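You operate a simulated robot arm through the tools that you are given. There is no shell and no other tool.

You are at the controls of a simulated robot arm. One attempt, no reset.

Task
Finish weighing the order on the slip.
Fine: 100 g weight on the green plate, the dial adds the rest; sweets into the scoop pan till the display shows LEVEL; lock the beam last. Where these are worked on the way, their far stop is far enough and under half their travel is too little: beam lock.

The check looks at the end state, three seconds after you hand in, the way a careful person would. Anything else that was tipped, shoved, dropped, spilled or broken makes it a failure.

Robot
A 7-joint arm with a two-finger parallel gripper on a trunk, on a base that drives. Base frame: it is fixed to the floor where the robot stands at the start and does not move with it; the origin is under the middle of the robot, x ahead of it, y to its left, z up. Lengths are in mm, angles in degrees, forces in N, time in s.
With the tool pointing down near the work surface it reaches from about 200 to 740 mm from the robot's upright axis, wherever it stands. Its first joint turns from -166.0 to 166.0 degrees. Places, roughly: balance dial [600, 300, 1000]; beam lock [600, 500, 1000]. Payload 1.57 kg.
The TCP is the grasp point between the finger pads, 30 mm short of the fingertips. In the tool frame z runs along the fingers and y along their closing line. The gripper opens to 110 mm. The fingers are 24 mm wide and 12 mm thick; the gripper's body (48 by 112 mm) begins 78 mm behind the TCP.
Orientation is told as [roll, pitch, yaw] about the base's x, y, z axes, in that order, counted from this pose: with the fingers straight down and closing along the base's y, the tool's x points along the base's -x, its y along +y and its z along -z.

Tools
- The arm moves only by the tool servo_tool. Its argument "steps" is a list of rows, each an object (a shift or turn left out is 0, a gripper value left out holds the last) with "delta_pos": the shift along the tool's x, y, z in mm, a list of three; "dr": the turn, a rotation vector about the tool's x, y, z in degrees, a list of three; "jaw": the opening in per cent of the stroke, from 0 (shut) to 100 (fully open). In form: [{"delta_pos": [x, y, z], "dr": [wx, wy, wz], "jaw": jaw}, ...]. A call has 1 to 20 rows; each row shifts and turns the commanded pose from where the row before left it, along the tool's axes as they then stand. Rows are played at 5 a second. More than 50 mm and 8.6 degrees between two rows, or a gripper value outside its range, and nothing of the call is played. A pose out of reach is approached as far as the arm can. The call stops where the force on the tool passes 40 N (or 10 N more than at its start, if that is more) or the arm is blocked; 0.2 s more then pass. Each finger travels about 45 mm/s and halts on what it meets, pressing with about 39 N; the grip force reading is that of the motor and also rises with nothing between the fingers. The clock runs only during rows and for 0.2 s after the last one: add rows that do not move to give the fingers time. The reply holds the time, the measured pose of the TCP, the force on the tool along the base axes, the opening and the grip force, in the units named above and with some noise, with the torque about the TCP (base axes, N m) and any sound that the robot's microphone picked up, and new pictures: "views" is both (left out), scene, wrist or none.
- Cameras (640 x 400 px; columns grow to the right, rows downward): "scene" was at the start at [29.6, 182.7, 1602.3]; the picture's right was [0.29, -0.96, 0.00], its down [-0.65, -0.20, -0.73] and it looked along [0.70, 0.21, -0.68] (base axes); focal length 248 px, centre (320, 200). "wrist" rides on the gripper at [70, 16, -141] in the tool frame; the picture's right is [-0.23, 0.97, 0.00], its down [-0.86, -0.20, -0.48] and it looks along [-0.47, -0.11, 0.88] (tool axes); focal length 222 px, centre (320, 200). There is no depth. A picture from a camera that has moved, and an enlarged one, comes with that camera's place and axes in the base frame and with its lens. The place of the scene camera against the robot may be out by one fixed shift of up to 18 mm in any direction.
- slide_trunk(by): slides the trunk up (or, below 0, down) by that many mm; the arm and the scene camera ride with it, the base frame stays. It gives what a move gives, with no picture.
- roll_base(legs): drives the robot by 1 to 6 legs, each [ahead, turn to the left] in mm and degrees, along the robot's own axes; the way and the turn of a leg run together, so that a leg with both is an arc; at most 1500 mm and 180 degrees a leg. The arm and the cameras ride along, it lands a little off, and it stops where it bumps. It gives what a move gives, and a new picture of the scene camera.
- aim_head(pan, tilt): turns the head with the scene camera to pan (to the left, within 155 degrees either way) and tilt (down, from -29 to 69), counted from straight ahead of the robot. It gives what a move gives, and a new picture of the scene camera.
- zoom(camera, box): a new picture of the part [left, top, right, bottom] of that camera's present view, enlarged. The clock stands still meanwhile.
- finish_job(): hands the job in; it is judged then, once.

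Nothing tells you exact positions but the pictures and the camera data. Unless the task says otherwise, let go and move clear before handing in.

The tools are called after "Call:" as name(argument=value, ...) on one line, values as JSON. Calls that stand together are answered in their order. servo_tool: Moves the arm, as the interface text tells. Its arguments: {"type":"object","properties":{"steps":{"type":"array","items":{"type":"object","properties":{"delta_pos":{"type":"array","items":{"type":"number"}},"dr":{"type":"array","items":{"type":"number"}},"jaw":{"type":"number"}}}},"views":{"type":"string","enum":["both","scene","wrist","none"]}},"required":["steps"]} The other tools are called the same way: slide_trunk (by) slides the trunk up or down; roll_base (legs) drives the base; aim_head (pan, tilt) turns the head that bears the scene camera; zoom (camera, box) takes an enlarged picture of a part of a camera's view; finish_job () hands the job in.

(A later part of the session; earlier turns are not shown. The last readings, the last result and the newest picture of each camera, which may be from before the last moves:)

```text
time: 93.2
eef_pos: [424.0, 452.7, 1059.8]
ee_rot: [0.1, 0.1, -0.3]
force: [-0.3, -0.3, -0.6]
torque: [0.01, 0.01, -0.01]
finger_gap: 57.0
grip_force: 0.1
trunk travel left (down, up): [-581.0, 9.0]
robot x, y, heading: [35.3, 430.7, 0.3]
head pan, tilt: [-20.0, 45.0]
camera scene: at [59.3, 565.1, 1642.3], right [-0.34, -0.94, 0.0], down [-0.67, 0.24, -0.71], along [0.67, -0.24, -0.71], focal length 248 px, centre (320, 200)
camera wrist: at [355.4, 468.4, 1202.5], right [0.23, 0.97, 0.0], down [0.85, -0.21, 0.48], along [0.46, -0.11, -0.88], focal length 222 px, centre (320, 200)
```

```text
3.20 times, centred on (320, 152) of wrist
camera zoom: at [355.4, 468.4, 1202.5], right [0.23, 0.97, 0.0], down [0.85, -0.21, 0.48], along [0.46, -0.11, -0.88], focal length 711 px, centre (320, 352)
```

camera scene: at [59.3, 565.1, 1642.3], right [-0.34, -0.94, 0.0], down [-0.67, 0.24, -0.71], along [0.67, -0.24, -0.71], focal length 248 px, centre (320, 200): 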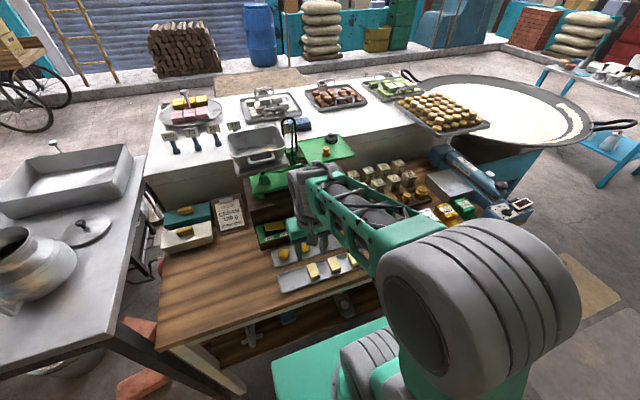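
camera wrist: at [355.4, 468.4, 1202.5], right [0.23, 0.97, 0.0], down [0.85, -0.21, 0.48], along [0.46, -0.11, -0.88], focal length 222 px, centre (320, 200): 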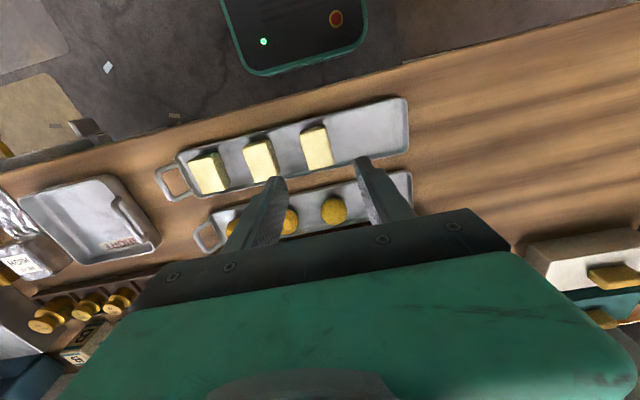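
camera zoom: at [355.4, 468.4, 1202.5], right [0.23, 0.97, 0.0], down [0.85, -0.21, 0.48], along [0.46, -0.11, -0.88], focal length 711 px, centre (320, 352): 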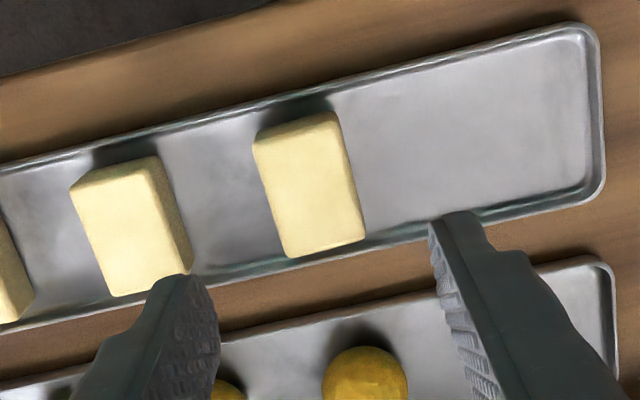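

Call:
servo_tool(steps=[{"delta_pos": [-1.5, -4, 30]}, {"delta_pos": [0, 0, 40]}, {"delta_pos": [0, 0, 20]}, {"delta_pos": [0, 0, 0]}], views="none")

Call:
zoom(camera="wrist", box=[220, 110, 420, 235])

Call:
zoom(camera="scene", box=[270, 210, 370, 300])

```text
time: 94.2
eef_pos: [424.9, 447.0, 970.2]
ee_rot: [0.2, 0.0, -0.4]
force: [-0.4, 0.2, 0.0]
torque: [0.0, 0.03, 0.02]
finger_gap: 57.3
grip_force: 0.1
trunk travel left (down, up): [-581.0, 9.0]
robot x, y, heading: [32.5, 436.9, 0.1]
head pan, tilt: [-20.0, 45.0]
```

```text
3.20 times, centred on (320, 172) of wrist
camera zoom: at [356.4, 463.8, 1112.9], right [0.23, 0.97, 0.0], down [0.85, -0.21, 0.48], along [0.46, -0.11, -0.88], focal length 711 px, centre (320, 288)
```

zoom: 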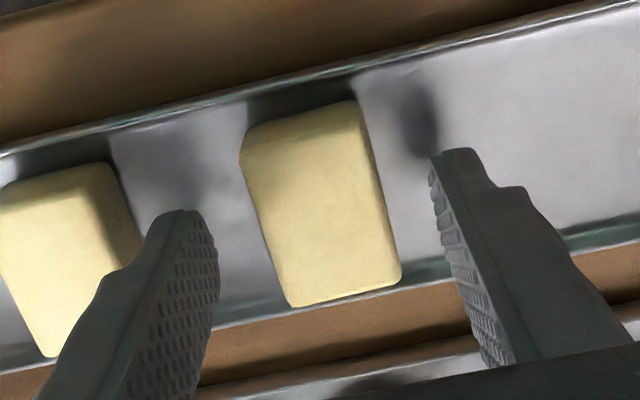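

```text
4.44 times, centred on (320, 255) of scene
camera zoom: at [59.3, 565.1, 1642.3], right [-0.34, -0.94, 0.0], down [-0.67, 0.24, -0.71], along [0.67, -0.24, -0.71], focal length 1103 px, centre (320, -44)
```

zoom: 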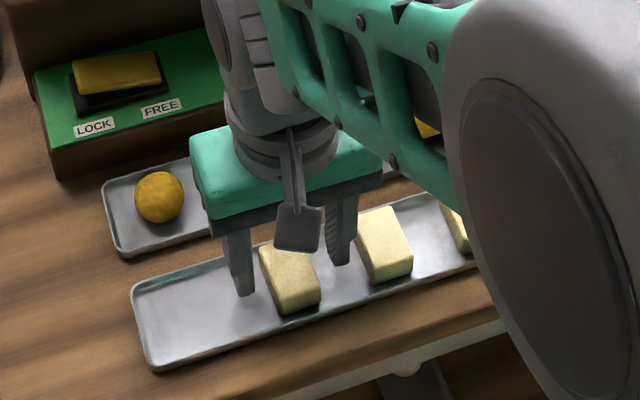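

Call:
servo_tool(steps=[{"delta_pos": [0, 1, 12]}, {"delta_pos": [0, 0, 12]}, {"delta_pos": [0, 0, 0]}], views="none")

Call:
servo_tool(steps=[{"jaw": 20}, {"jaw": 20}, {"jaw": 20}, {"jaw": 20}], views="none")

Call:
zoom(camera="wrist", box=[220, 110, 420, 235])

```text
time: 94.8
eef_pos: [427.6, 450.1, 954.8]
ee_rot: [0.0, -0.2, -0.5]
force: [-7.1, -0.1, 20.0]
torque: [-0.21, 0.38, 0.01]
finger_gap: 57.2
grip_force: 0.1
trunk travel left (down, up): [-581.0, 9.0]
robot x, y, heading: [30.9, 436.5, 0.0]
head pan, tilt: [-20.0, 45.0]
stopped in row 2: the force on the tool passed its limit at 49 N (the readings are from after the stop); the commanded pose is now the measured one
```

```text
time: 95.8
eef_pos: [427.9, 450.0, 954.2]
ee_rot: [0.1, -0.4, -0.3]
force: [3.8, -8.1, 30.8]
torque: [-0.54, 0.08, -0.07]
finger_gap: 31.4
grip_force: 22.8
trunk travel left (down, up): [-581.0, 9.0]
robot x, y, heading: [33.0, 434.4, 0.3]
head pan, tilt: [-20.0, 45.0]
```

```text
3.20 times, centred on (320, 172) of wrist
camera zoom: at [358.4, 465.1, 1095.9], right [0.23, 0.97, 0.0], down [0.85, -0.21, 0.48], along [0.47, -0.11, -0.87], focal length 711 px, centre (320, 288)
```

zoom: 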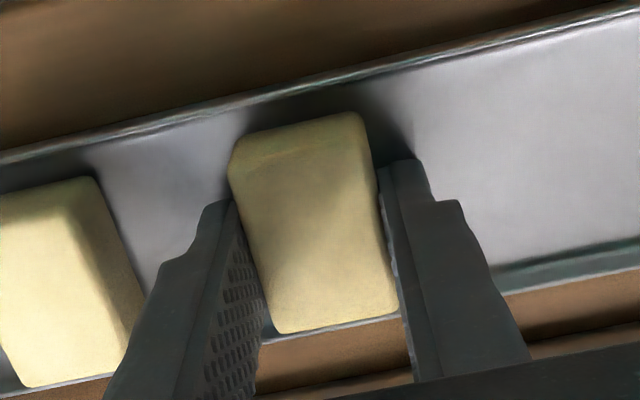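

The block is gripped (31 mm), with the fingertips on the tray floor at z 924. I'll lift it clear and rise.

Call:
servo_tool(steps=[{"delta_pos": [0, 0, -10], "jaw": 10}, {"delta_pos": [0, 0, -25]}, {"delta_pos": [0, 0, -45]}, {"delta_pos": [0, 0, -45]}, {"delta_pos": [0, 0, -45]}, {"delta_pos": [0, 0, -45]}, {"delta_pos": [0, 0, -45]}, {"delta_pos": [0, 0, -30]}, {"delta_pos": [0, 0, 0]}], views="both")

```text
time: 97.8
eef_pos: [422.7, 449.3, 1243.1]
ee_rot: [0.0, -0.1, -0.4]
force: [-0.3, -0.1, -0.4]
torque: [-0.03, 0.02, 0.02]
finger_gap: 30.6
grip_force: 38.7
trunk travel left (down, up): [-581.0, 9.0]
robot x, y, heading: [33.6, 432.5, 0.3]
head pan, tilt: [-20.0, 45.0]
camera scene: at [59.3, 565.1, 1642.3], right [-0.34, -0.94, 0.0], down [-0.67, 0.24, -0.71], along [0.67, -0.24, -0.71], focal length 248 px, centre (320, 200)
camera wrist: at [354.6, 464.8, 1385.5], right [0.23, 0.97, 0.0], down [0.85, -0.21, 0.48], along [0.47, -0.11, -0.88], focal length 222 px, centre (320, 200)
```

scene: 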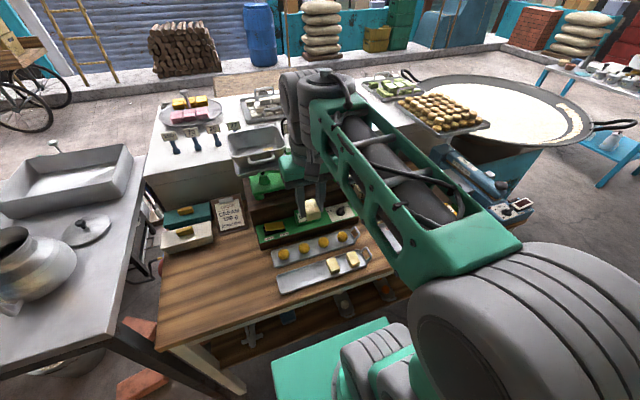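
wrist: 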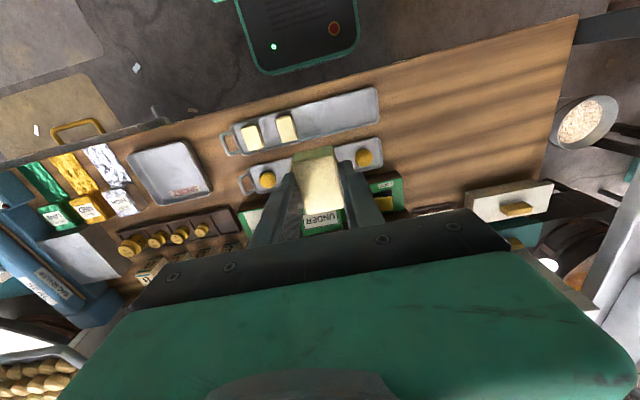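

The block is held. Before driving closer I'll check the clearance between the base and the bench.

Call:
aim_head(pan=15, tilt=69)

Call:
zoom(camera="scene", box=[240, 120, 560, 320])

Call:
zoom(camera="wrist", box=[140, 0, 460, 160])

```text
time: 98.9
eef_pos: [423.1, 448.1, 1242.3]
ee_rot: [0.0, 0.0, -0.3]
force: [-0.3, -0.1, 0.1]
torque: [0.01, -0.02, 0.01]
finger_gap: 30.8
grip_force: 38.5
trunk travel left (down, up): [-581.0, 9.0]
robot x, y, heading: [36.5, 435.2, 0.3]
head pan, tilt: [15.0, 68.8]
camera scene: at [36.9, 607.3, 1613.5], right [0.26, -0.97, 0.0], down [-0.9, -0.24, -0.36], along [0.35, 0.09, -0.93], focal length 248 px, centre (320, 200)
```

scene: 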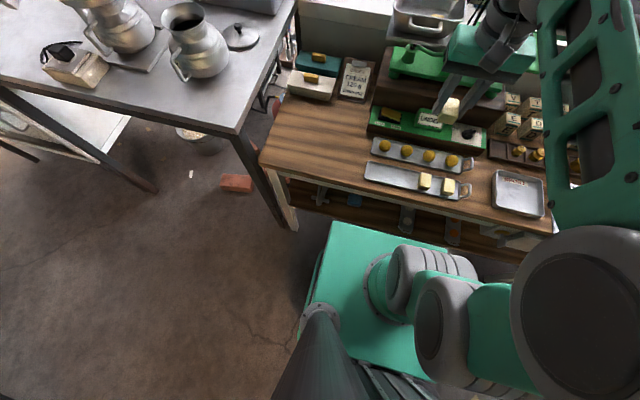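

```text
2.00 times, centred on (400, 220) of scene
camera zoom: at [36.9, 607.3, 1613.5], right [0.26, -0.97, 0.0], down [-0.9, -0.24, -0.36], along [0.35, 0.09, -0.93], focal length 496 px, centre (160, 160)
```

zoom: 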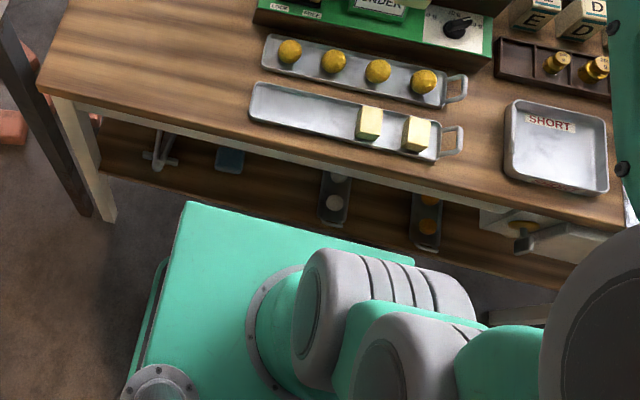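

```text
2.00 times, centred on (300, 80) of wrist
camera zoom: at [354.7, 464.8, 1385.1], right [0.23, 0.97, 0.0], down [0.85, -0.21, 0.48], along [0.47, -0.11, -0.88], focal length 444 px, centre (360, 440)
```

zoom: 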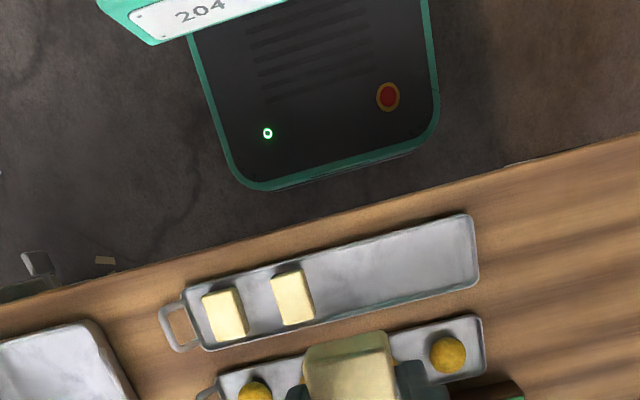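

There's about 65 mm clearance to the shelf and legs, so I'll inch ahead 30 mm and then look at the pan.

Call:
roll_base(legs=[[30, 0]])

Call:
aim_head(pan=-5, tilt=38)

Call:
zoom(camera="scene", box=[240, 100, 400, 220])

```text
time: 99.7
eef_pos: [455.6, 447.6, 1241.2]
ee_rot: [0.0, 0.0, -0.3]
force: [0.5, -0.3, -0.8]
torque: [0.01, 0.01, 0.02]
finger_gap: 30.8
grip_force: 39.2
trunk travel left (down, up): [-581.0, 9.0]
robot x, y, heading: [62.4, 433.3, 0.4]
head pan, tilt: [15.0, 68.8]
camera scene: at [68.2, 607.5, 1613.4], right [0.26, -0.97, 0.0], down [-0.9, -0.24, -0.36], along [0.35, 0.09, -0.93], focal length 248 px, centre (320, 200)
```

scene: 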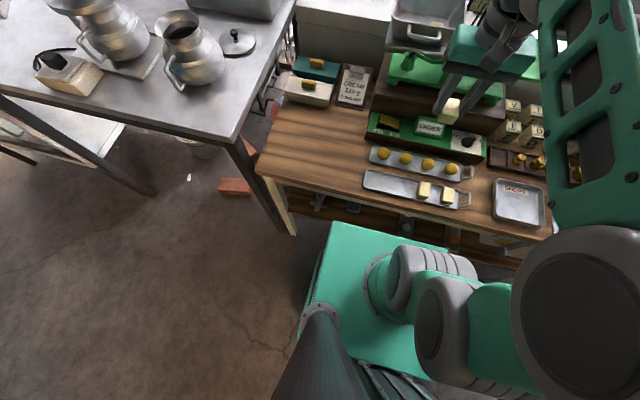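

```text
time: 100.7
eef_pos: [453.9, 448.2, 1243.0]
ee_rot: [-0.1, -0.1, -0.4]
force: [-0.1, 0.2, -0.5]
torque: [-0.01, 0.0, 0.0]
finger_gap: 30.7
grip_force: 38.7
trunk travel left (down, up): [-581.0, 9.0]
robot x, y, heading: [63.7, 432.8, 0.0]
head pan, tilt: [-5.0, 38.0]
camera scene: at [98.9, 585.6, 1652.5], right [-0.08, -1.0, 0.0], down [-0.61, 0.05, -0.79], along [0.78, -0.07, -0.62], focal length 248 px, centre (320, 200)
```

scene: 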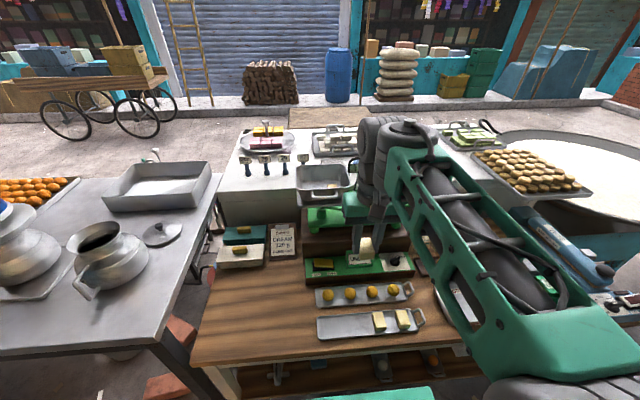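

```text
3.33 times, centred on (320, 160) of scene
camera zoom: at [98.9, 585.6, 1652.5], right [-0.08, -1.0, 0.0], down [-0.61, 0.05, -0.79], along [0.78, -0.07, -0.62], focal length 827 px, centre (320, 333)
```

zoom: 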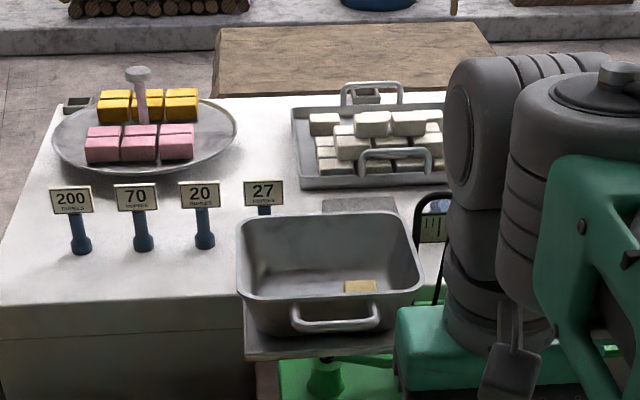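

The pan interior is about x 700–840, y 440–590, with the existing block at about (748, 487). I'll bring the held block in front of the pan at z 1262 and tilt the hand forward 12° for reach.

Call:
servo_tool(steps=[{"delta_pos": [-30, 33, -10]}, {"delta_pos": [-35, 33, -10]}, {"delta_pos": [-35, 31, 0]}, {"delta_pos": [-30, 0, 0]}, {"delta_pos": [0, 0, 0], "dr": [0, -4, 0]}, {"delta_pos": [0, 0, 0], "dr": [0, -4, 0]}, {"delta_pos": [0, 0, 0], "dr": [0, -4, 0]}, {"delta_pos": [0, 0, 0]}], views="both")

Call:
zoom(camera="scene", box=[260, 110, 420, 230])

```text
time: 102.5
eef_pos: [584.0, 546.9, 1261.9]
ee_rot: [-0.1, -12.0, -0.4]
force: [-0.3, 0.0, -0.4]
torque: [0.0, 0.01, 0.0]
finger_gap: 30.6
grip_force: 38.9
trunk travel left (down, up): [-581.0, 9.0]
robot x, y, heading: [63.9, 433.8, -0.2]
head pan, tilt: [-5.0, 38.0]
camera scene: at [98.9, 585.7, 1652.5], right [-0.08, -1.0, 0.0], down [-0.61, 0.05, -0.79], along [0.79, -0.07, -0.62], focal length 248 px, centre (320, 200)
camera wrist: at [487.7, 561.3, 1386.5], right [0.23, 0.97, 0.05], down [0.73, -0.2, 0.65], along [0.64, -0.11, -0.76], focal length 222 px, centre (320, 200)
```

scene: 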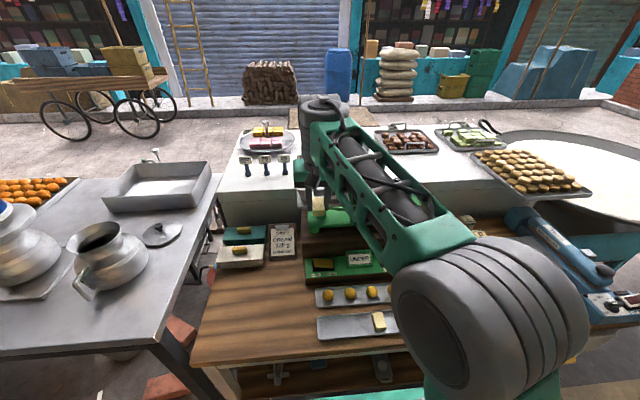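
wrist: 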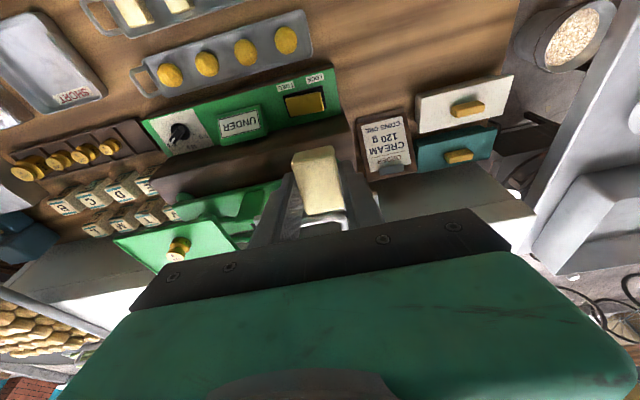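

```text
3.33 times, centred on (340, 170) of scene
camera zoom: at [98.9, 585.7, 1652.5], right [-0.08, -1.0, 0.0], down [-0.61, 0.05, -0.79], along [0.79, -0.07, -0.62], focal length 827 px, centre (253, 300)
```

zoom: 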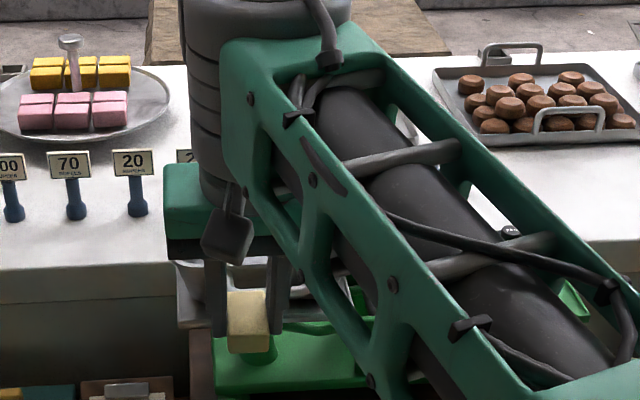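

Call:
servo_tool(steps=[{"delta_pos": [-39.1, 0, 8.3]}, {"delta_pos": [-39.1, 0, 8.3]}, {"delta_pos": [-29.3, 0, 6.2]}, {"delta_pos": [-24.5, 0, 5.2]}, {"delta_pos": [0, 0, 0]}], views="both")

Call:
zoom(camera="wrist", box=[200, 100, 440, 250])

Call:
zoom(camera="scene", box=[260, 80, 420, 220])

```text
time: 103.7
eef_pos: [716.2, 545.5, 1261.4]
ee_rot: [0.2, -12.0, -0.5]
force: [0.4, 0.1, -1.2]
torque: [0.0, 0.01, 0.02]
finger_gap: 30.8
grip_force: 39.3
out of reach, approached as far as the arm can: row 4
trunk travel left (down, up): [-581.0, 9.0]
robot x, y, heading: [62.1, 431.6, 0.3]
head pan, tilt: [-5.0, 38.0]
camera scene: at [98.9, 585.6, 1652.5], right [-0.08, -1.0, 0.0], down [-0.61, 0.05, -0.79], along [0.79, -0.07, -0.62], focal length 248 px, centre (320, 200)
camera wrist: at [619.5, 561.6, 1385.9], right [0.23, 0.97, 0.05], down [0.73, -0.21, 0.65], along [0.64, -0.11, -0.76], focal length 222 px, centre (320, 200)
```

scene: 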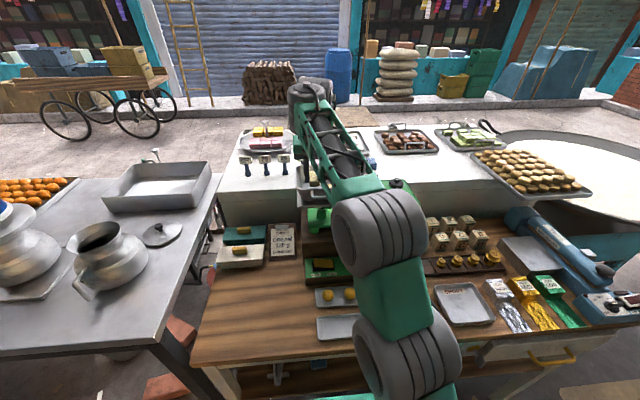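
wrist: 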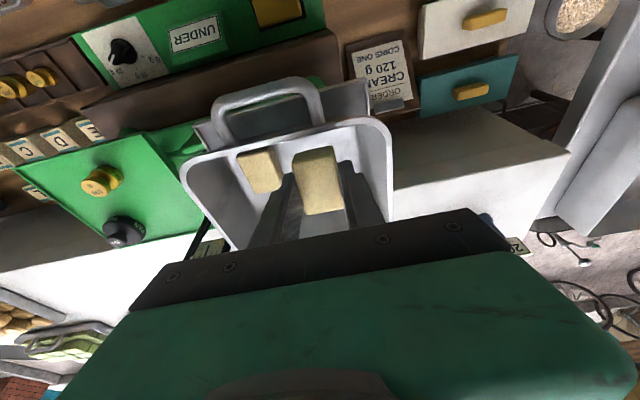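

```text
2.67 times, centred on (320, 175) of wrist
camera zoom: at [619.5, 561.6, 1385.9], right [0.23, 0.97, 0.05], down [0.73, -0.21, 0.65], along [0.64, -0.11, -0.76], focal length 592 px, centre (320, 267)
```

zoom: 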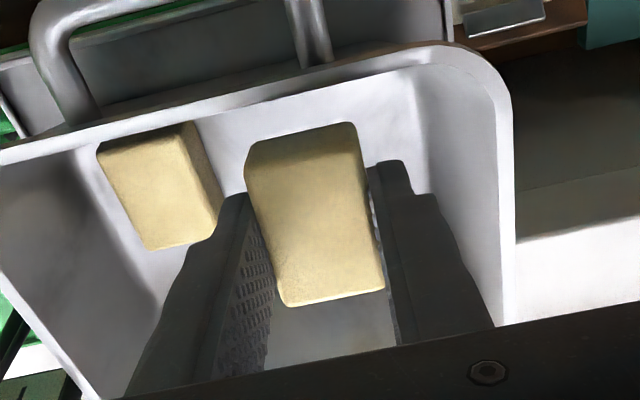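

```text
2.86 times, centred on (340, 150) of scene
camera zoom: at [98.9, 585.6, 1652.5], right [-0.08, -1.0, 0.0], down [-0.61, 0.05, -0.79], along [0.79, -0.07, -0.62], focal length 709 px, centre (263, 343)
```

zoom: 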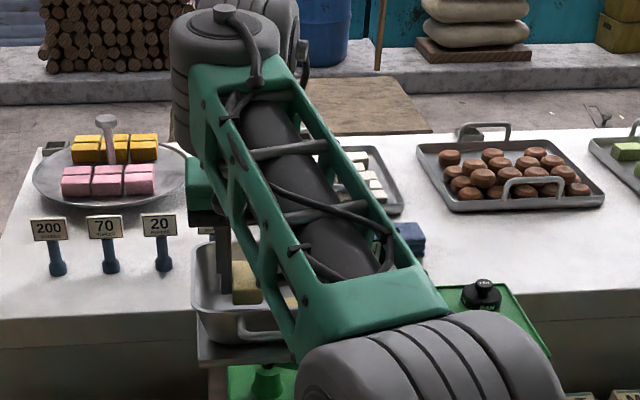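

The wrist view shows the pan interior clearly, with the held block left of the existing one. I'll lower into the pan while nudging forward.

Call:
servo_tool(steps=[{"delta_pos": [-5, 0, 11]}, {"delta_pos": [-5.5, 0, 11.5]}, {"delta_pos": [0, 0, 0]}], views="none")

Call:
zoom(camera="wrist", box=[200, 100, 440, 250])

```text
time: 104.5
eef_pos: [732.5, 545.0, 1242.0]
ee_rot: [-0.1, -12.0, -0.5]
force: [-0.3, -0.9, 0.1]
torque: [0.01, -0.01, -0.01]
finger_gap: 30.6
grip_force: 38.6
trunk travel left (down, up): [-581.0, 9.0]
robot x, y, heading: [61.1, 434.4, 0.6]
head pan, tilt: [-5.0, 38.0]
```

```text
2.67 times, centred on (320, 175) of wrist
camera zoom: at [635.2, 562.0, 1366.5], right [0.23, 0.97, 0.05], down [0.73, -0.21, 0.65], along [0.64, -0.11, -0.76], focal length 592 px, centre (320, 267)
```

zoom: 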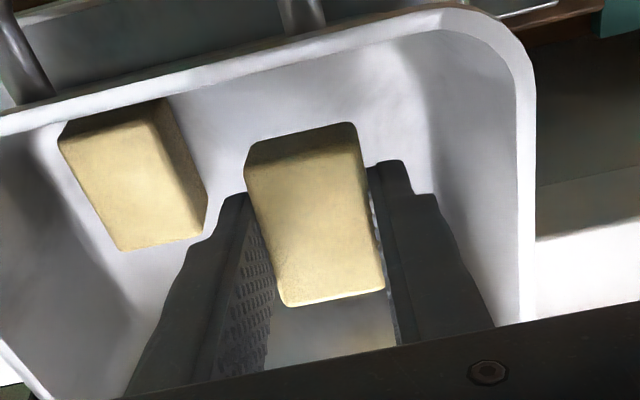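

Call:
servo_tool(steps=[{"delta_pos": [-1, 0, 11]}, {"delta_pos": [-1, 0, 11]}, {"delta_pos": [0, 0, 0]}], views="none")

Call:
zoom(camera="wrist", box=[200, 100, 440, 250])

```text
time: 105.2
eef_pos: [737.6, 546.3, 1220.1]
ee_rot: [0.0, -12.1, -0.4]
force: [0.7, -0.3, -0.8]
torque: [0.0, 0.01, 0.01]
finger_gap: 30.8
grip_force: 38.8
trunk travel left (down, up): [-581.0, 9.0]
robot x, y, heading: [62.0, 433.1, 0.4]
head pan, tilt: [-5.0, 38.0]
```

```text
2.67 times, centred on (320, 175) of wrist
camera zoom: at [640.7, 562.2, 1344.9], right [0.23, 0.97, 0.05], down [0.73, -0.21, 0.65], along [0.64, -0.11, -0.76], focal length 592 px, centre (320, 267)
```

zoom: 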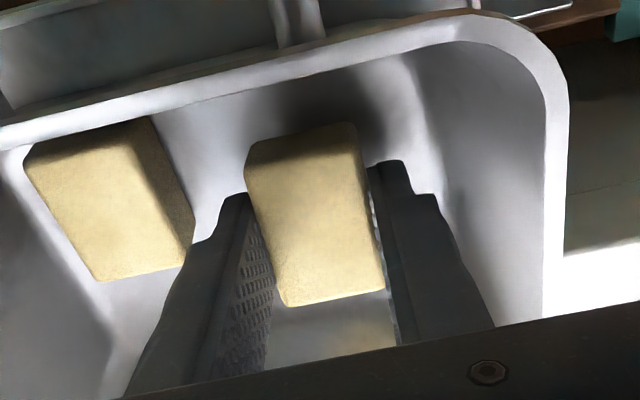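

Call:
servo_tool(steps=[{"delta_pos": [-3, 0, 8]}, {"delta_pos": [0, 0, 0]}], views="none")

Call:
servo_tool(steps=[{"delta_pos": [-1, 0, 6]}, {"delta_pos": [0, 0, 0]}], views="none")

Call:
zoom(camera="wrist", box=[200, 100, 440, 250])

```text
time: 105.8
eef_pos: [742.0, 544.5, 1213.0]
ee_rot: [0.0, -11.9, -0.4]
force: [-0.2, -0.2, -0.7]
torque: [-0.02, 0.03, -0.02]
finger_gap: 30.8
grip_force: 38.8
trunk travel left (down, up): [-581.0, 9.0]
robot x, y, heading: [64.6, 436.6, 0.5]
head pan, tilt: [-5.0, 38.0]
```

```text
time: 106.5
eef_pos: [744.1, 544.9, 1207.6]
ee_rot: [0.1, -12.1, -0.5]
force: [-0.5, 0.4, 1.0]
torque: [-0.03, 0.0, 0.0]
finger_gap: 30.6
grip_force: 39.1
trunk travel left (down, up): [-581.0, 9.0]
robot x, y, heading: [60.2, 431.1, 0.2]
head pan, tilt: [-5.0, 38.0]
```

```text
2.67 times, centred on (320, 175) of wrist
camera zoom: at [647.4, 561.7, 1332.1], right [0.23, 0.97, 0.05], down [0.73, -0.21, 0.65], along [0.64, -0.11, -0.76], focal length 592 px, centre (320, 267)
```

zoom: 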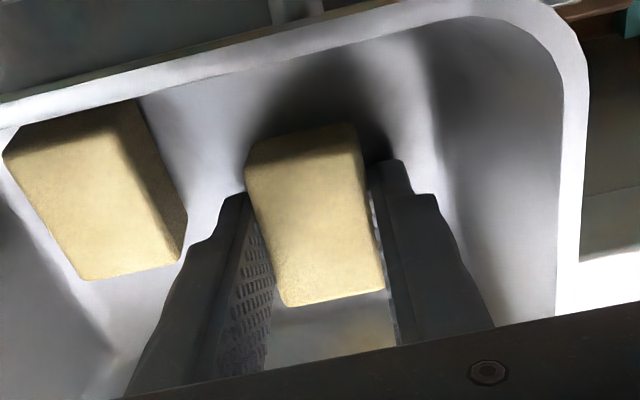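

Call:
servo_tool(steps=[{"delta_pos": [0, 0, 5]}, {"delta_pos": [0, 0, 0]}], views="none")

Call:
zoom(camera="wrist", box=[200, 100, 440, 250])

```text
time: 107.0
eef_pos: [744.9, 545.7, 1202.9]
ee_rot: [0.0, -12.2, -0.4]
force: [0.9, 0.2, 0.1]
torque: [-0.03, 0.0, 0.02]
finger_gap: 30.5
grip_force: 38.7
trunk travel left (down, up): [-581.0, 9.0]
robot x, y, heading: [63.6, 434.3, 0.4]
head pan, tilt: [-5.0, 38.0]
```

```text
2.67 times, centred on (320, 175) of wrist
camera zoom: at [648.2, 562.2, 1327.5], right [0.23, 0.97, 0.05], down [0.73, -0.21, 0.65], along [0.64, -0.11, -0.76], focal length 592 px, centre (320, 267)
```

zoom: 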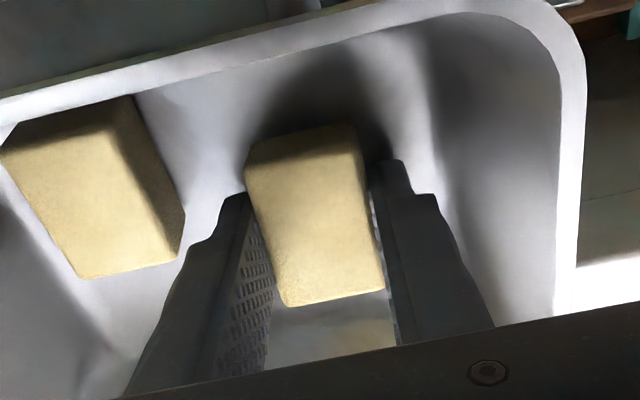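

Call:
servo_tool(steps=[{"delta_pos": [0, 0, 4]}, {"delta_pos": [0, 0, 0]}], views="none")

Call:
servo_tool(steps=[{"delta_pos": [0, 0, 4]}, {"delta_pos": [0, 0, 0]}], views="none")

Call:
zoom(camera="wrist", box=[120, 20, 440, 250])

```text
time: 107.7
eef_pos: [745.5, 545.7, 1199.3]
ee_rot: [0.0, -12.1, -0.4]
force: [0.3, -0.8, 1.0]
torque: [0.01, 0.03, -0.02]
finger_gap: 30.7
grip_force: 39.0
trunk travel left (down, up): [-581.0, 9.0]
robot x, y, heading: [62.1, 434.6, 0.3]
head pan, tilt: [-5.0, 38.0]
```

```text
time: 108.2
eef_pos: [747.0, 546.7, 1194.4]
ee_rot: [0.0, -12.1, -0.4]
force: [-0.2, 0.5, 1.3]
torque: [0.0, 0.05, 0.02]
finger_gap: 30.7
grip_force: 39.1
trunk travel left (down, up): [-581.0, 9.0]
robot x, y, heading: [63.1, 434.8, 0.1]
head pan, tilt: [-5.0, 38.0]
```

```text
1.74 times, centred on (280, 135) of wrist
camera zoom: at [650.3, 562.4, 1319.7], right [0.23, 0.97, 0.05], down [0.73, -0.21, 0.65], along [0.64, -0.11, -0.76], focal length 386 px, centre (390, 313)
```

zoom: 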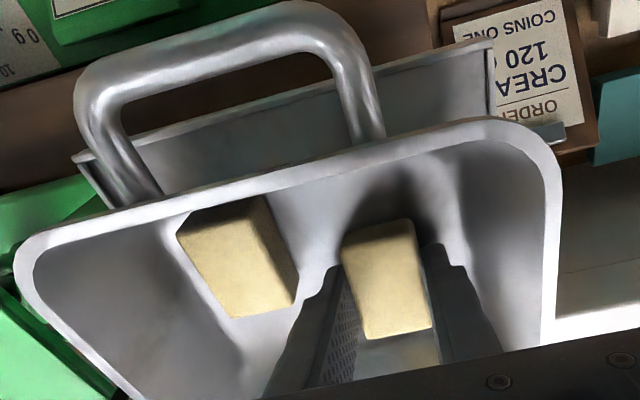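

Contact: the free beam lets the pan follow the hand down, so the block is resting on the pan floor. I'll release it gently.

Call:
servo_tool(steps=[{"jaw": 32}, {"jaw": 36}, {"jaw": 38}, {"jaw": 38}], views="none")

Call:
zoom(camera="wrist", box=[120, 20, 440, 250])

```text
time: 109.2
eef_pos: [747.2, 545.7, 1194.8]
ee_rot: [0.0, -12.0, -0.3]
force: [-0.2, 0.8, 0.0]
torque: [-0.03, -0.01, -0.01]
finger_gap: 41.8
grip_force: 0.0
trunk travel left (down, up): [-581.0, 9.0]
robot x, y, heading: [63.8, 432.4, 0.0]
head pan, tilt: [-5.0, 38.0]
```

```text
1.74 times, centred on (280, 135) of wrist
camera zoom: at [650.3, 562.4, 1319.7], right [0.23, 0.97, 0.05], down [0.73, -0.21, 0.65], along [0.64, -0.11, -0.76], focal length 386 px, centre (390, 313)
```

zoom: 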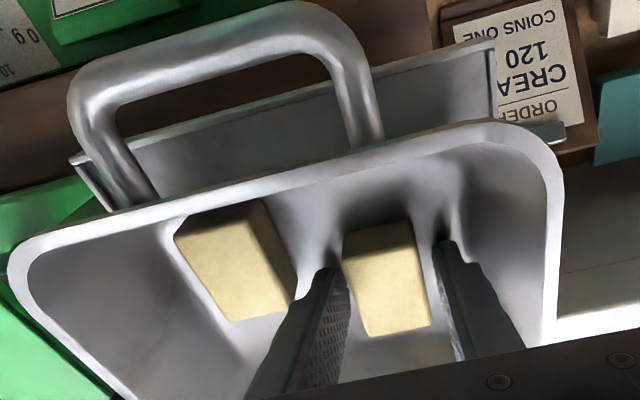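

Call:
servo_tool(steps=[{"delta_pos": [0, 0, -15]}, {"delta_pos": [0, 0, -25]}, {"delta_pos": [0, 0, -30]}, {"delta_pos": [39, 0, -8]}, {"delta_pos": [44, 0, -9.4]}, {"delta_pos": [44, -10, -9.4]}, {"delta_pos": [0, 0, 0]}], views="both")

Call:
zoom(camera="scene", box=[260, 110, 420, 290])

Call:
zoom(camera="wrist", box=[120, 60, 440, 260])

```text
time: 110.8
eef_pos: [601.9, 537.2, 1262.7]
ee_rot: [-0.1, -12.0, -0.5]
force: [-0.4, -0.5, -0.5]
torque: [0.01, -0.01, -0.02]
finger_gap: 41.7
grip_force: 0.0
out of reach, approached as far as the arm can: row 3
trunk travel left (down, up): [-581.0, 9.0]
robot x, y, heading: [60.4, 433.9, 0.2]
head pan, tilt: [-5.0, 38.0]
camera scene: at [99.1, 585.7, 1652.5], right [-0.08, -1.0, 0.0], down [-0.61, 0.05, -0.79], along [0.79, -0.07, -0.62], focal length 248 px, centre (320, 200)
camera wrist: at [504.8, 553.1, 1387.4], right [0.23, 0.97, 0.05], down [0.73, -0.21, 0.65], along [0.64, -0.11, -0.76], focal length 222 px, centre (320, 200)
```

scene: 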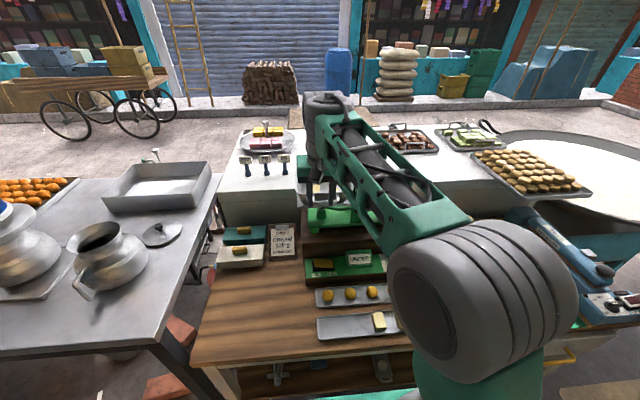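
wrist: 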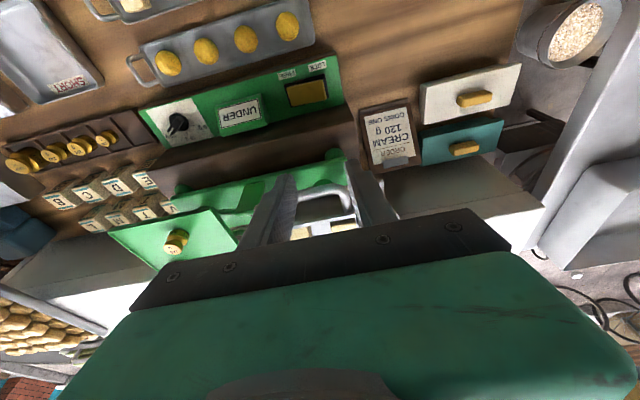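

```text
2.22 times, centred on (340, 200) of scene
camera zoom: at [99.1, 585.7, 1652.5], right [-0.08, -1.0, 0.0], down [-0.61, 0.05, -0.79], along [0.79, -0.07, -0.62], focal length 552 px, centre (276, 200)
```

zoom: 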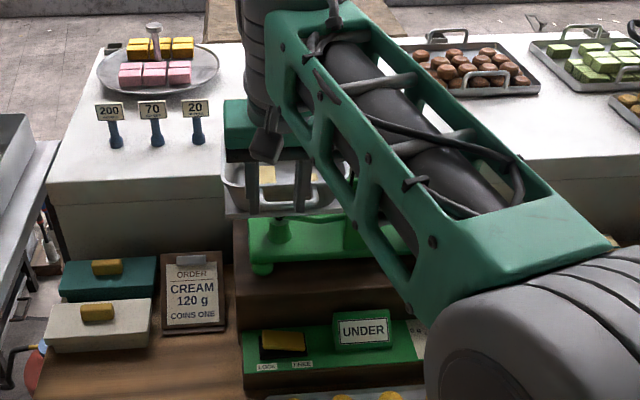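

```text
2.00 times, centred on (280, 160) of wrist
camera zoom: at [504.8, 553.1, 1387.4], right [0.23, 0.97, 0.05], down [0.73, -0.21, 0.65], along [0.64, -0.11, -0.76], focal length 444 px, centre (400, 280)
```

zoom: 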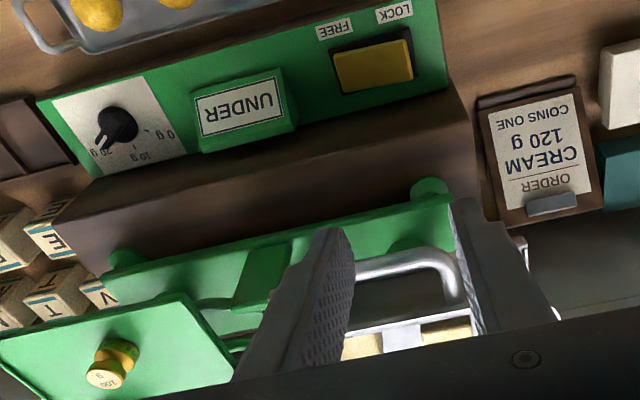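

Still UNDER with two cream blocks, so I'll fetch the next one near (422, 381). I'll untilt and move above it.

Call:
servo_tool(steps=[{"dr": [0, 4, 0]}, {"dr": [0, 4, 0]}, {"dr": [0, 4, 0.4]}, {"delta_pos": [35, -30, 0], "jaw": 52}, {"delta_pos": [35, -30, 0]}, {"delta_pos": [35, -30, 0]}, {"delta_pos": [35, -30, 0]}, {"delta_pos": [35, -30, 0]}, {"delta_pos": [5, -6, 45]}, {"delta_pos": [0, 0, 45]}, {"delta_pos": [0, 0, 45]}, {"delta_pos": [0, 0, 45]}, {"delta_pos": [0, 0, 20]}, {"delta_pos": [0, 0, 0]}], views="both")

Call:
zoom(camera="wrist", box=[220, 90, 420, 215])

Call:
zoom(camera="scene", box=[260, 140, 420, 290])

```text
time: 113.2
eef_pos: [407.9, 388.7, 1075.4]
ee_rot: [1.7, 15.0, 0.2]
force: [-1.7, -0.8, -0.1]
torque: [0.01, -0.06, 0.0]
finger_gap: 57.2
grip_force: 0.2
trunk travel left (down, up): [-581.0, 9.0]
robot x, y, heading: [60.4, 438.0, -0.0]
head pan, tilt: [-5.0, 38.0]
stopped in row 11: the arm was blocked; the commanded pose is now the measured one
camera scene: at [96.5, 585.7, 1641.3], right [-0.08, -1.0, 0.0], down [-0.61, 0.05, -0.79], along [0.79, -0.07, -0.61], focal length 248 px, centre (320, 200)
camera wrist: at [378.5, 399.7, 1232.6], right [0.22, 0.97, -0.03], down [0.95, -0.21, 0.23], along [0.22, -0.08, -0.97], focal length 222 px, centre (320, 200)
```

scene: 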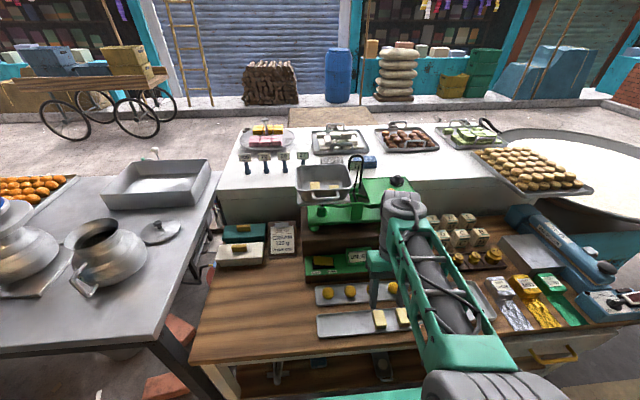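
wrist: 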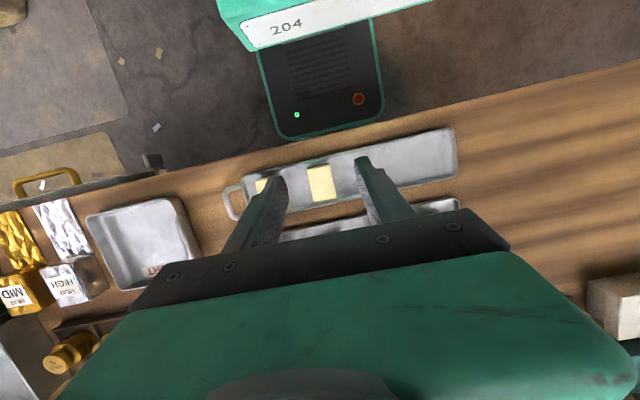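

```text
3.20 times, centred on (320, 152) of wrist
camera zoom: at [378.5, 399.7, 1232.6], right [0.22, 0.97, -0.03], down [0.95, -0.21, 0.23], along [0.22, -0.08, -0.97], focal length 711 px, centre (320, 352)
```

zoom: 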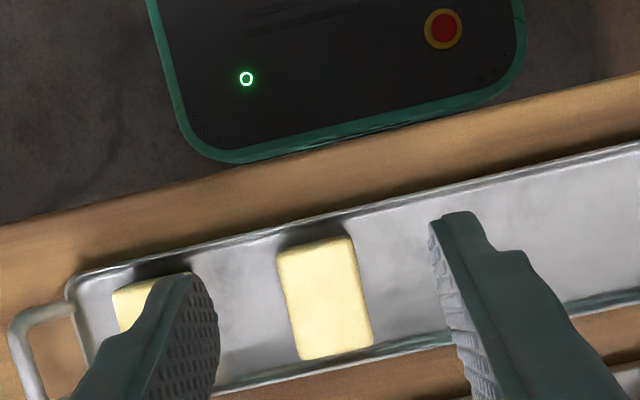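

```text
2.67 times, centred on (340, 215) of scene
camera zoom: at [96.5, 585.7, 1641.3], right [-0.08, -1.0, 0.0], down [-0.61, 0.05, -0.79], along [0.79, -0.07, -0.61], focal length 662 px, centre (267, 160)
```

zoom: 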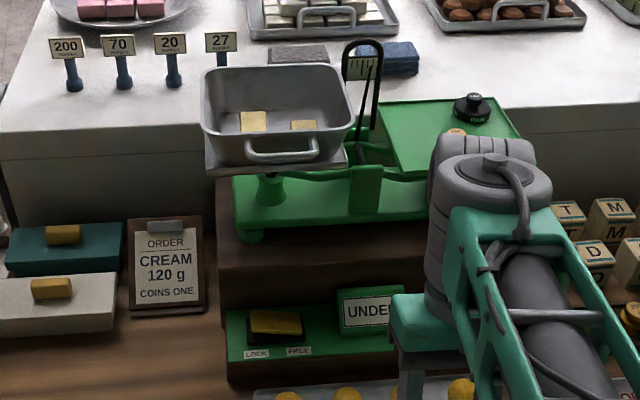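

The fold is too tight again this close to the bench. For the picks I'll first recover the pose outward, then back the base off about 130 mm.

Call:
servo_tool(steps=[{"delta_pos": [-15, 0, -20], "dr": [0, -3, 0]}, {"delta_pos": [-25, 0, -20], "dr": [1.7, -4, 0]}, {"delta_pos": [-30, 0, -20], "dr": [0, -4, 0]}, {"delta_pos": [-30, 0, -20], "dr": [0, -4, 0]}, {"delta_pos": [0, 0, 0]}], views="scene")

```text
time: 114.4
eef_pos: [523.1, 386.9, 1146.0]
ee_rot: [0.0, 0.3, -0.2]
force: [-0.2, 1.2, -0.5]
torque: [0.01, 0.04, 0.02]
finger_gap: 57.1
grip_force: 0.0
trunk travel left (down, up): [-581.0, 9.0]
robot x, y, heading: [63.3, 433.6, -0.1]
head pan, tilt: [-5.0, 38.0]
camera scene: at [99.0, 585.4, 1652.8], right [-0.08, -1.0, 0.0], down [-0.61, 0.05, -0.79], along [0.79, -0.07, -0.62], focal length 248 px, centre (320, 200)
```

scene: 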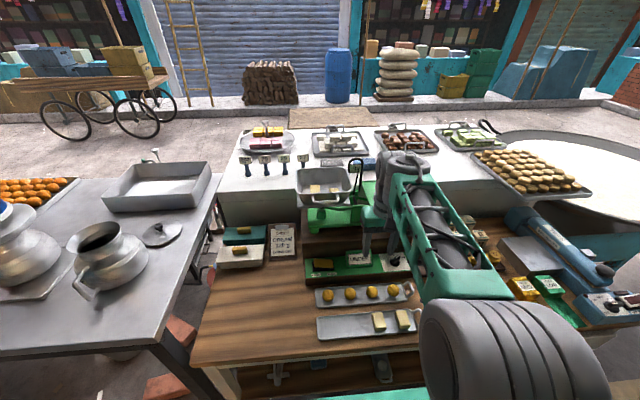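

Call:
roll_base(legs=[[-130, 0]])

Call:
servo_tool(steps=[{"delta_pos": [-15, -3, 30]}, {"delta_pos": [-10, 0, 40]}, {"delta_pos": [0, 0, 0]}], views="both")

Call:
zoom(camera="wrist", box=[220, 90, 420, 215])

```text
time: 115.7
eef_pos: [389.4, 385.9, 1146.2]
ee_rot: [-0.1, 0.3, -0.1]
force: [-0.6, 0.5, 0.9]
torque: [-0.02, -0.02, 0.01]
finger_gap: 57.2
grip_force: 0.0
trunk travel left (down, up): [-581.0, 9.0]
robot x, y, heading: [-68.2, 433.7, -0.0]
head pan, tilt: [-5.0, 38.0]
camera scene: at [-33.5, 585.1, 1652.6], right [-0.08, -1.0, 0.0], down [-0.61, 0.05, -0.79], along [0.79, -0.07, -0.62], focal length 248 px, centre (320, 200)
```

scene: 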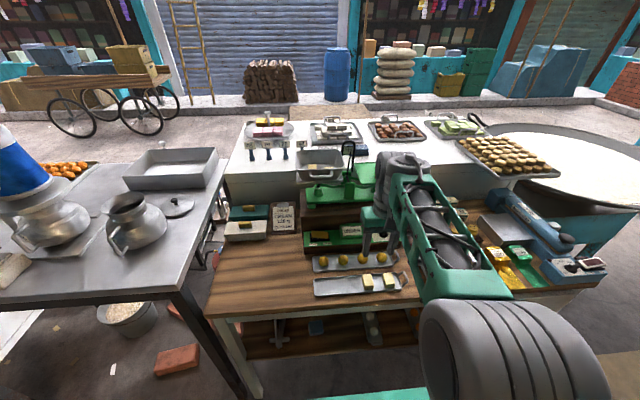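

```text
time: 116.5
eef_pos: [414.7, 381.9, 1074.7]
ee_rot: [0.0, 0.4, 0.0]
force: [-0.1, -0.4, 0.2]
torque: [-0.02, -0.01, 0.0]
finger_gap: 57.2
grip_force: 0.1
trunk travel left (down, up): [-581.0, 9.0]
robot x, y, heading: [-64.8, 434.1, 0.3]
head pan, tilt: [-5.0, 38.0]
camera scene: at [-32.5, 585.2, 1652.6], right [-0.08, -1.0, 0.0], down [-0.61, 0.05, -0.79], along [0.79, -0.07, -0.62], focal length 248 px, centre (320, 200)
camera wrist: at [346.1, 398.3, 1218.7], right [0.23, 0.97, 0.0], down [0.86, -0.2, 0.47], along [0.46, -0.11, -0.88], focal length 222 px, centre (320, 200)
```

scene: 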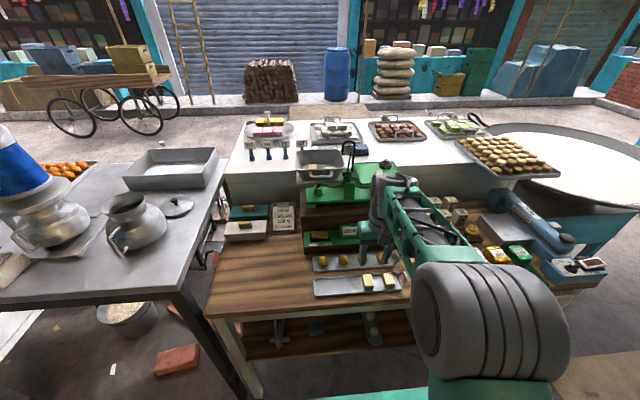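
wrist: 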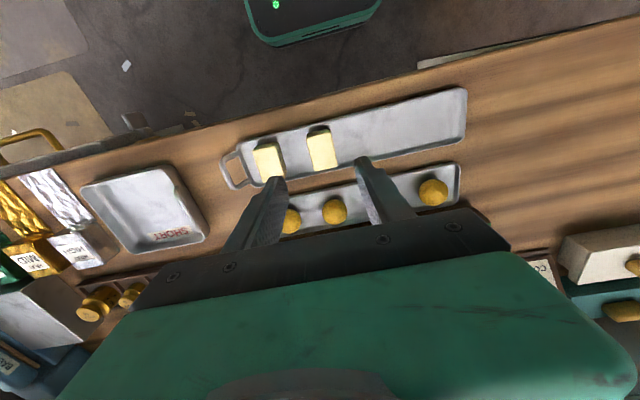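

```text
3.20 times, centred on (320, 152) of wrist
camera zoom: at [346.1, 398.3, 1218.7], right [0.23, 0.97, 0.0], down [0.86, -0.2, 0.47], along [0.46, -0.11, -0.88], focal length 711 px, centre (320, 352)
```

zoom: 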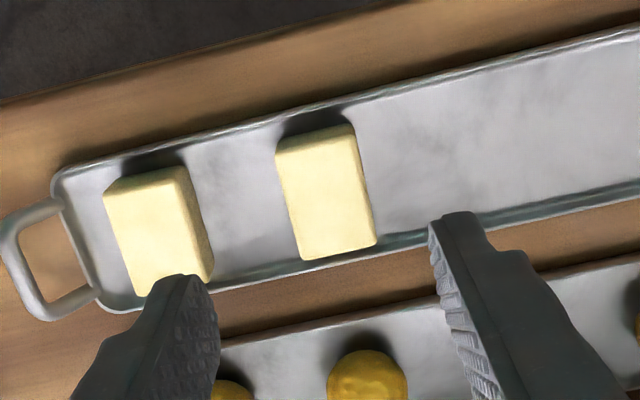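

Call:
servo_tool(steps=[{"delta_pos": [-7, 1, 40]}, {"delta_pos": [0, 0, 40]}, {"delta_pos": [0, 0, 20]}, {"delta_pos": [0, 0, 14]}, {"delta_pos": [0, 0, 0]}], views="none")

Call:
zoom(camera="wrist", box=[220, 110, 420, 235])

```text
time: 117.7
eef_pos: [420.5, 383.8, 960.3]
ee_rot: [-0.1, 0.4, 0.0]
force: [0.1, 0.3, -0.8]
torque: [-0.03, 0.01, 0.02]
finger_gap: 57.3
grip_force: 0.1
trunk travel left (down, up): [-581.0, 9.0]
robot x, y, heading: [-65.4, 434.8, 0.1]
head pan, tilt: [-5.0, 38.0]
```

```text
3.20 times, centred on (320, 172) of wrist
camera zoom: at [352.5, 399.9, 1104.3], right [0.23, 0.97, 0.0], down [0.86, -0.2, 0.47], along [0.46, -0.11, -0.88], focal length 711 px, centre (320, 288)
```

zoom: 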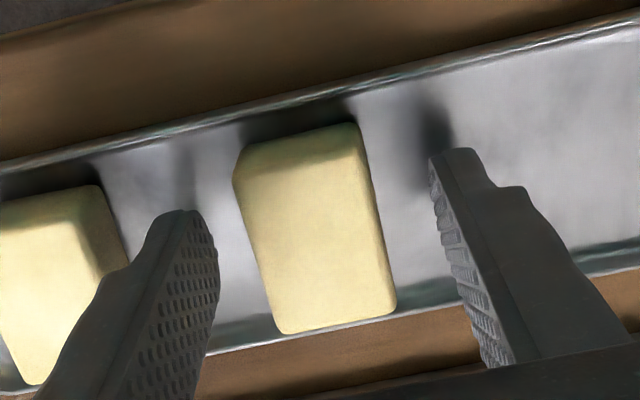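

Call:
servo_tool(steps=[{"delta_pos": [0, -1, 2]}, {"jaw": 10}, {"jaw": 10}, {"jaw": 10}, {"jaw": 10}, {"jaw": 10}], views="none")

Call:
servo_tool(steps=[{"delta_pos": [0, 0, -12]}, {"delta_pos": [0, 0, -40]}, {"delta_pos": [0, 0, -45]}, {"delta_pos": [-10, 0, -45]}, {"delta_pos": [-20, 0, -45]}, {"delta_pos": [-40, 0, -20]}, {"delta_pos": [0, 0, 0]}], views="both")

```text
time: 119.0
eef_pos: [421.0, 382.9, 959.3]
ee_rot: [-0.1, 0.3, -0.2]
force: [0.8, 0.3, 0.6]
torque: [-0.03, -0.03, 0.0]
finger_gap: 30.7
grip_force: 39.3
trunk travel left (down, up): [-581.0, 9.0]
robot x, y, heading: [-68.8, 433.1, 0.2]
head pan, tilt: [-5.0, 38.0]
```

```text
time: 120.7
eef_pos: [491.6, 385.2, 1165.7]
ee_rot: [-0.1, 0.5, -0.1]
force: [0.8, -0.5, -0.5]
torque: [-0.01, 0.0, -0.02]
finger_gap: 30.5
grip_force: 38.9
trunk travel left (down, up): [-581.0, 9.0]
robot x, y, heading: [-67.8, 433.5, 0.1]
head pan, tilt: [-5.0, 38.0]
camera scene: at [-32.5, 585.1, 1652.6], right [-0.08, -1.0, 0.0], down [-0.61, 0.05, -0.79], along [0.79, -0.07, -0.62], focal length 248 px, centre (320, 200)
camera wrist: at [423.5, 400.6, 1308.6], right [0.23, 0.97, 0.0], down [0.86, -0.2, 0.47], along [0.46, -0.11, -0.88], focal length 222 px, centre (320, 200)
```

scene: 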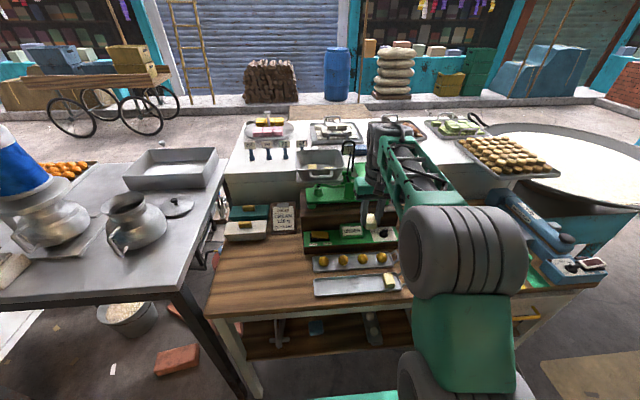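
wrist: 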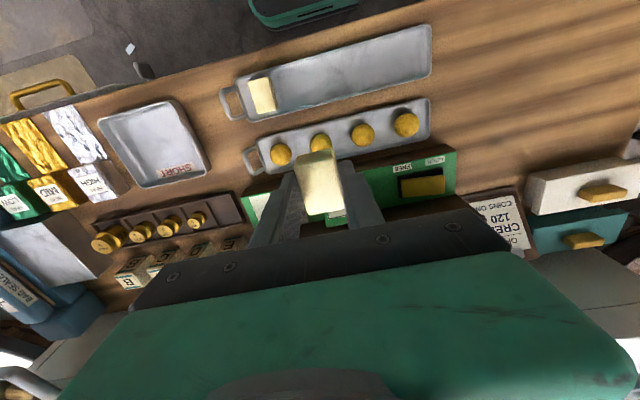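

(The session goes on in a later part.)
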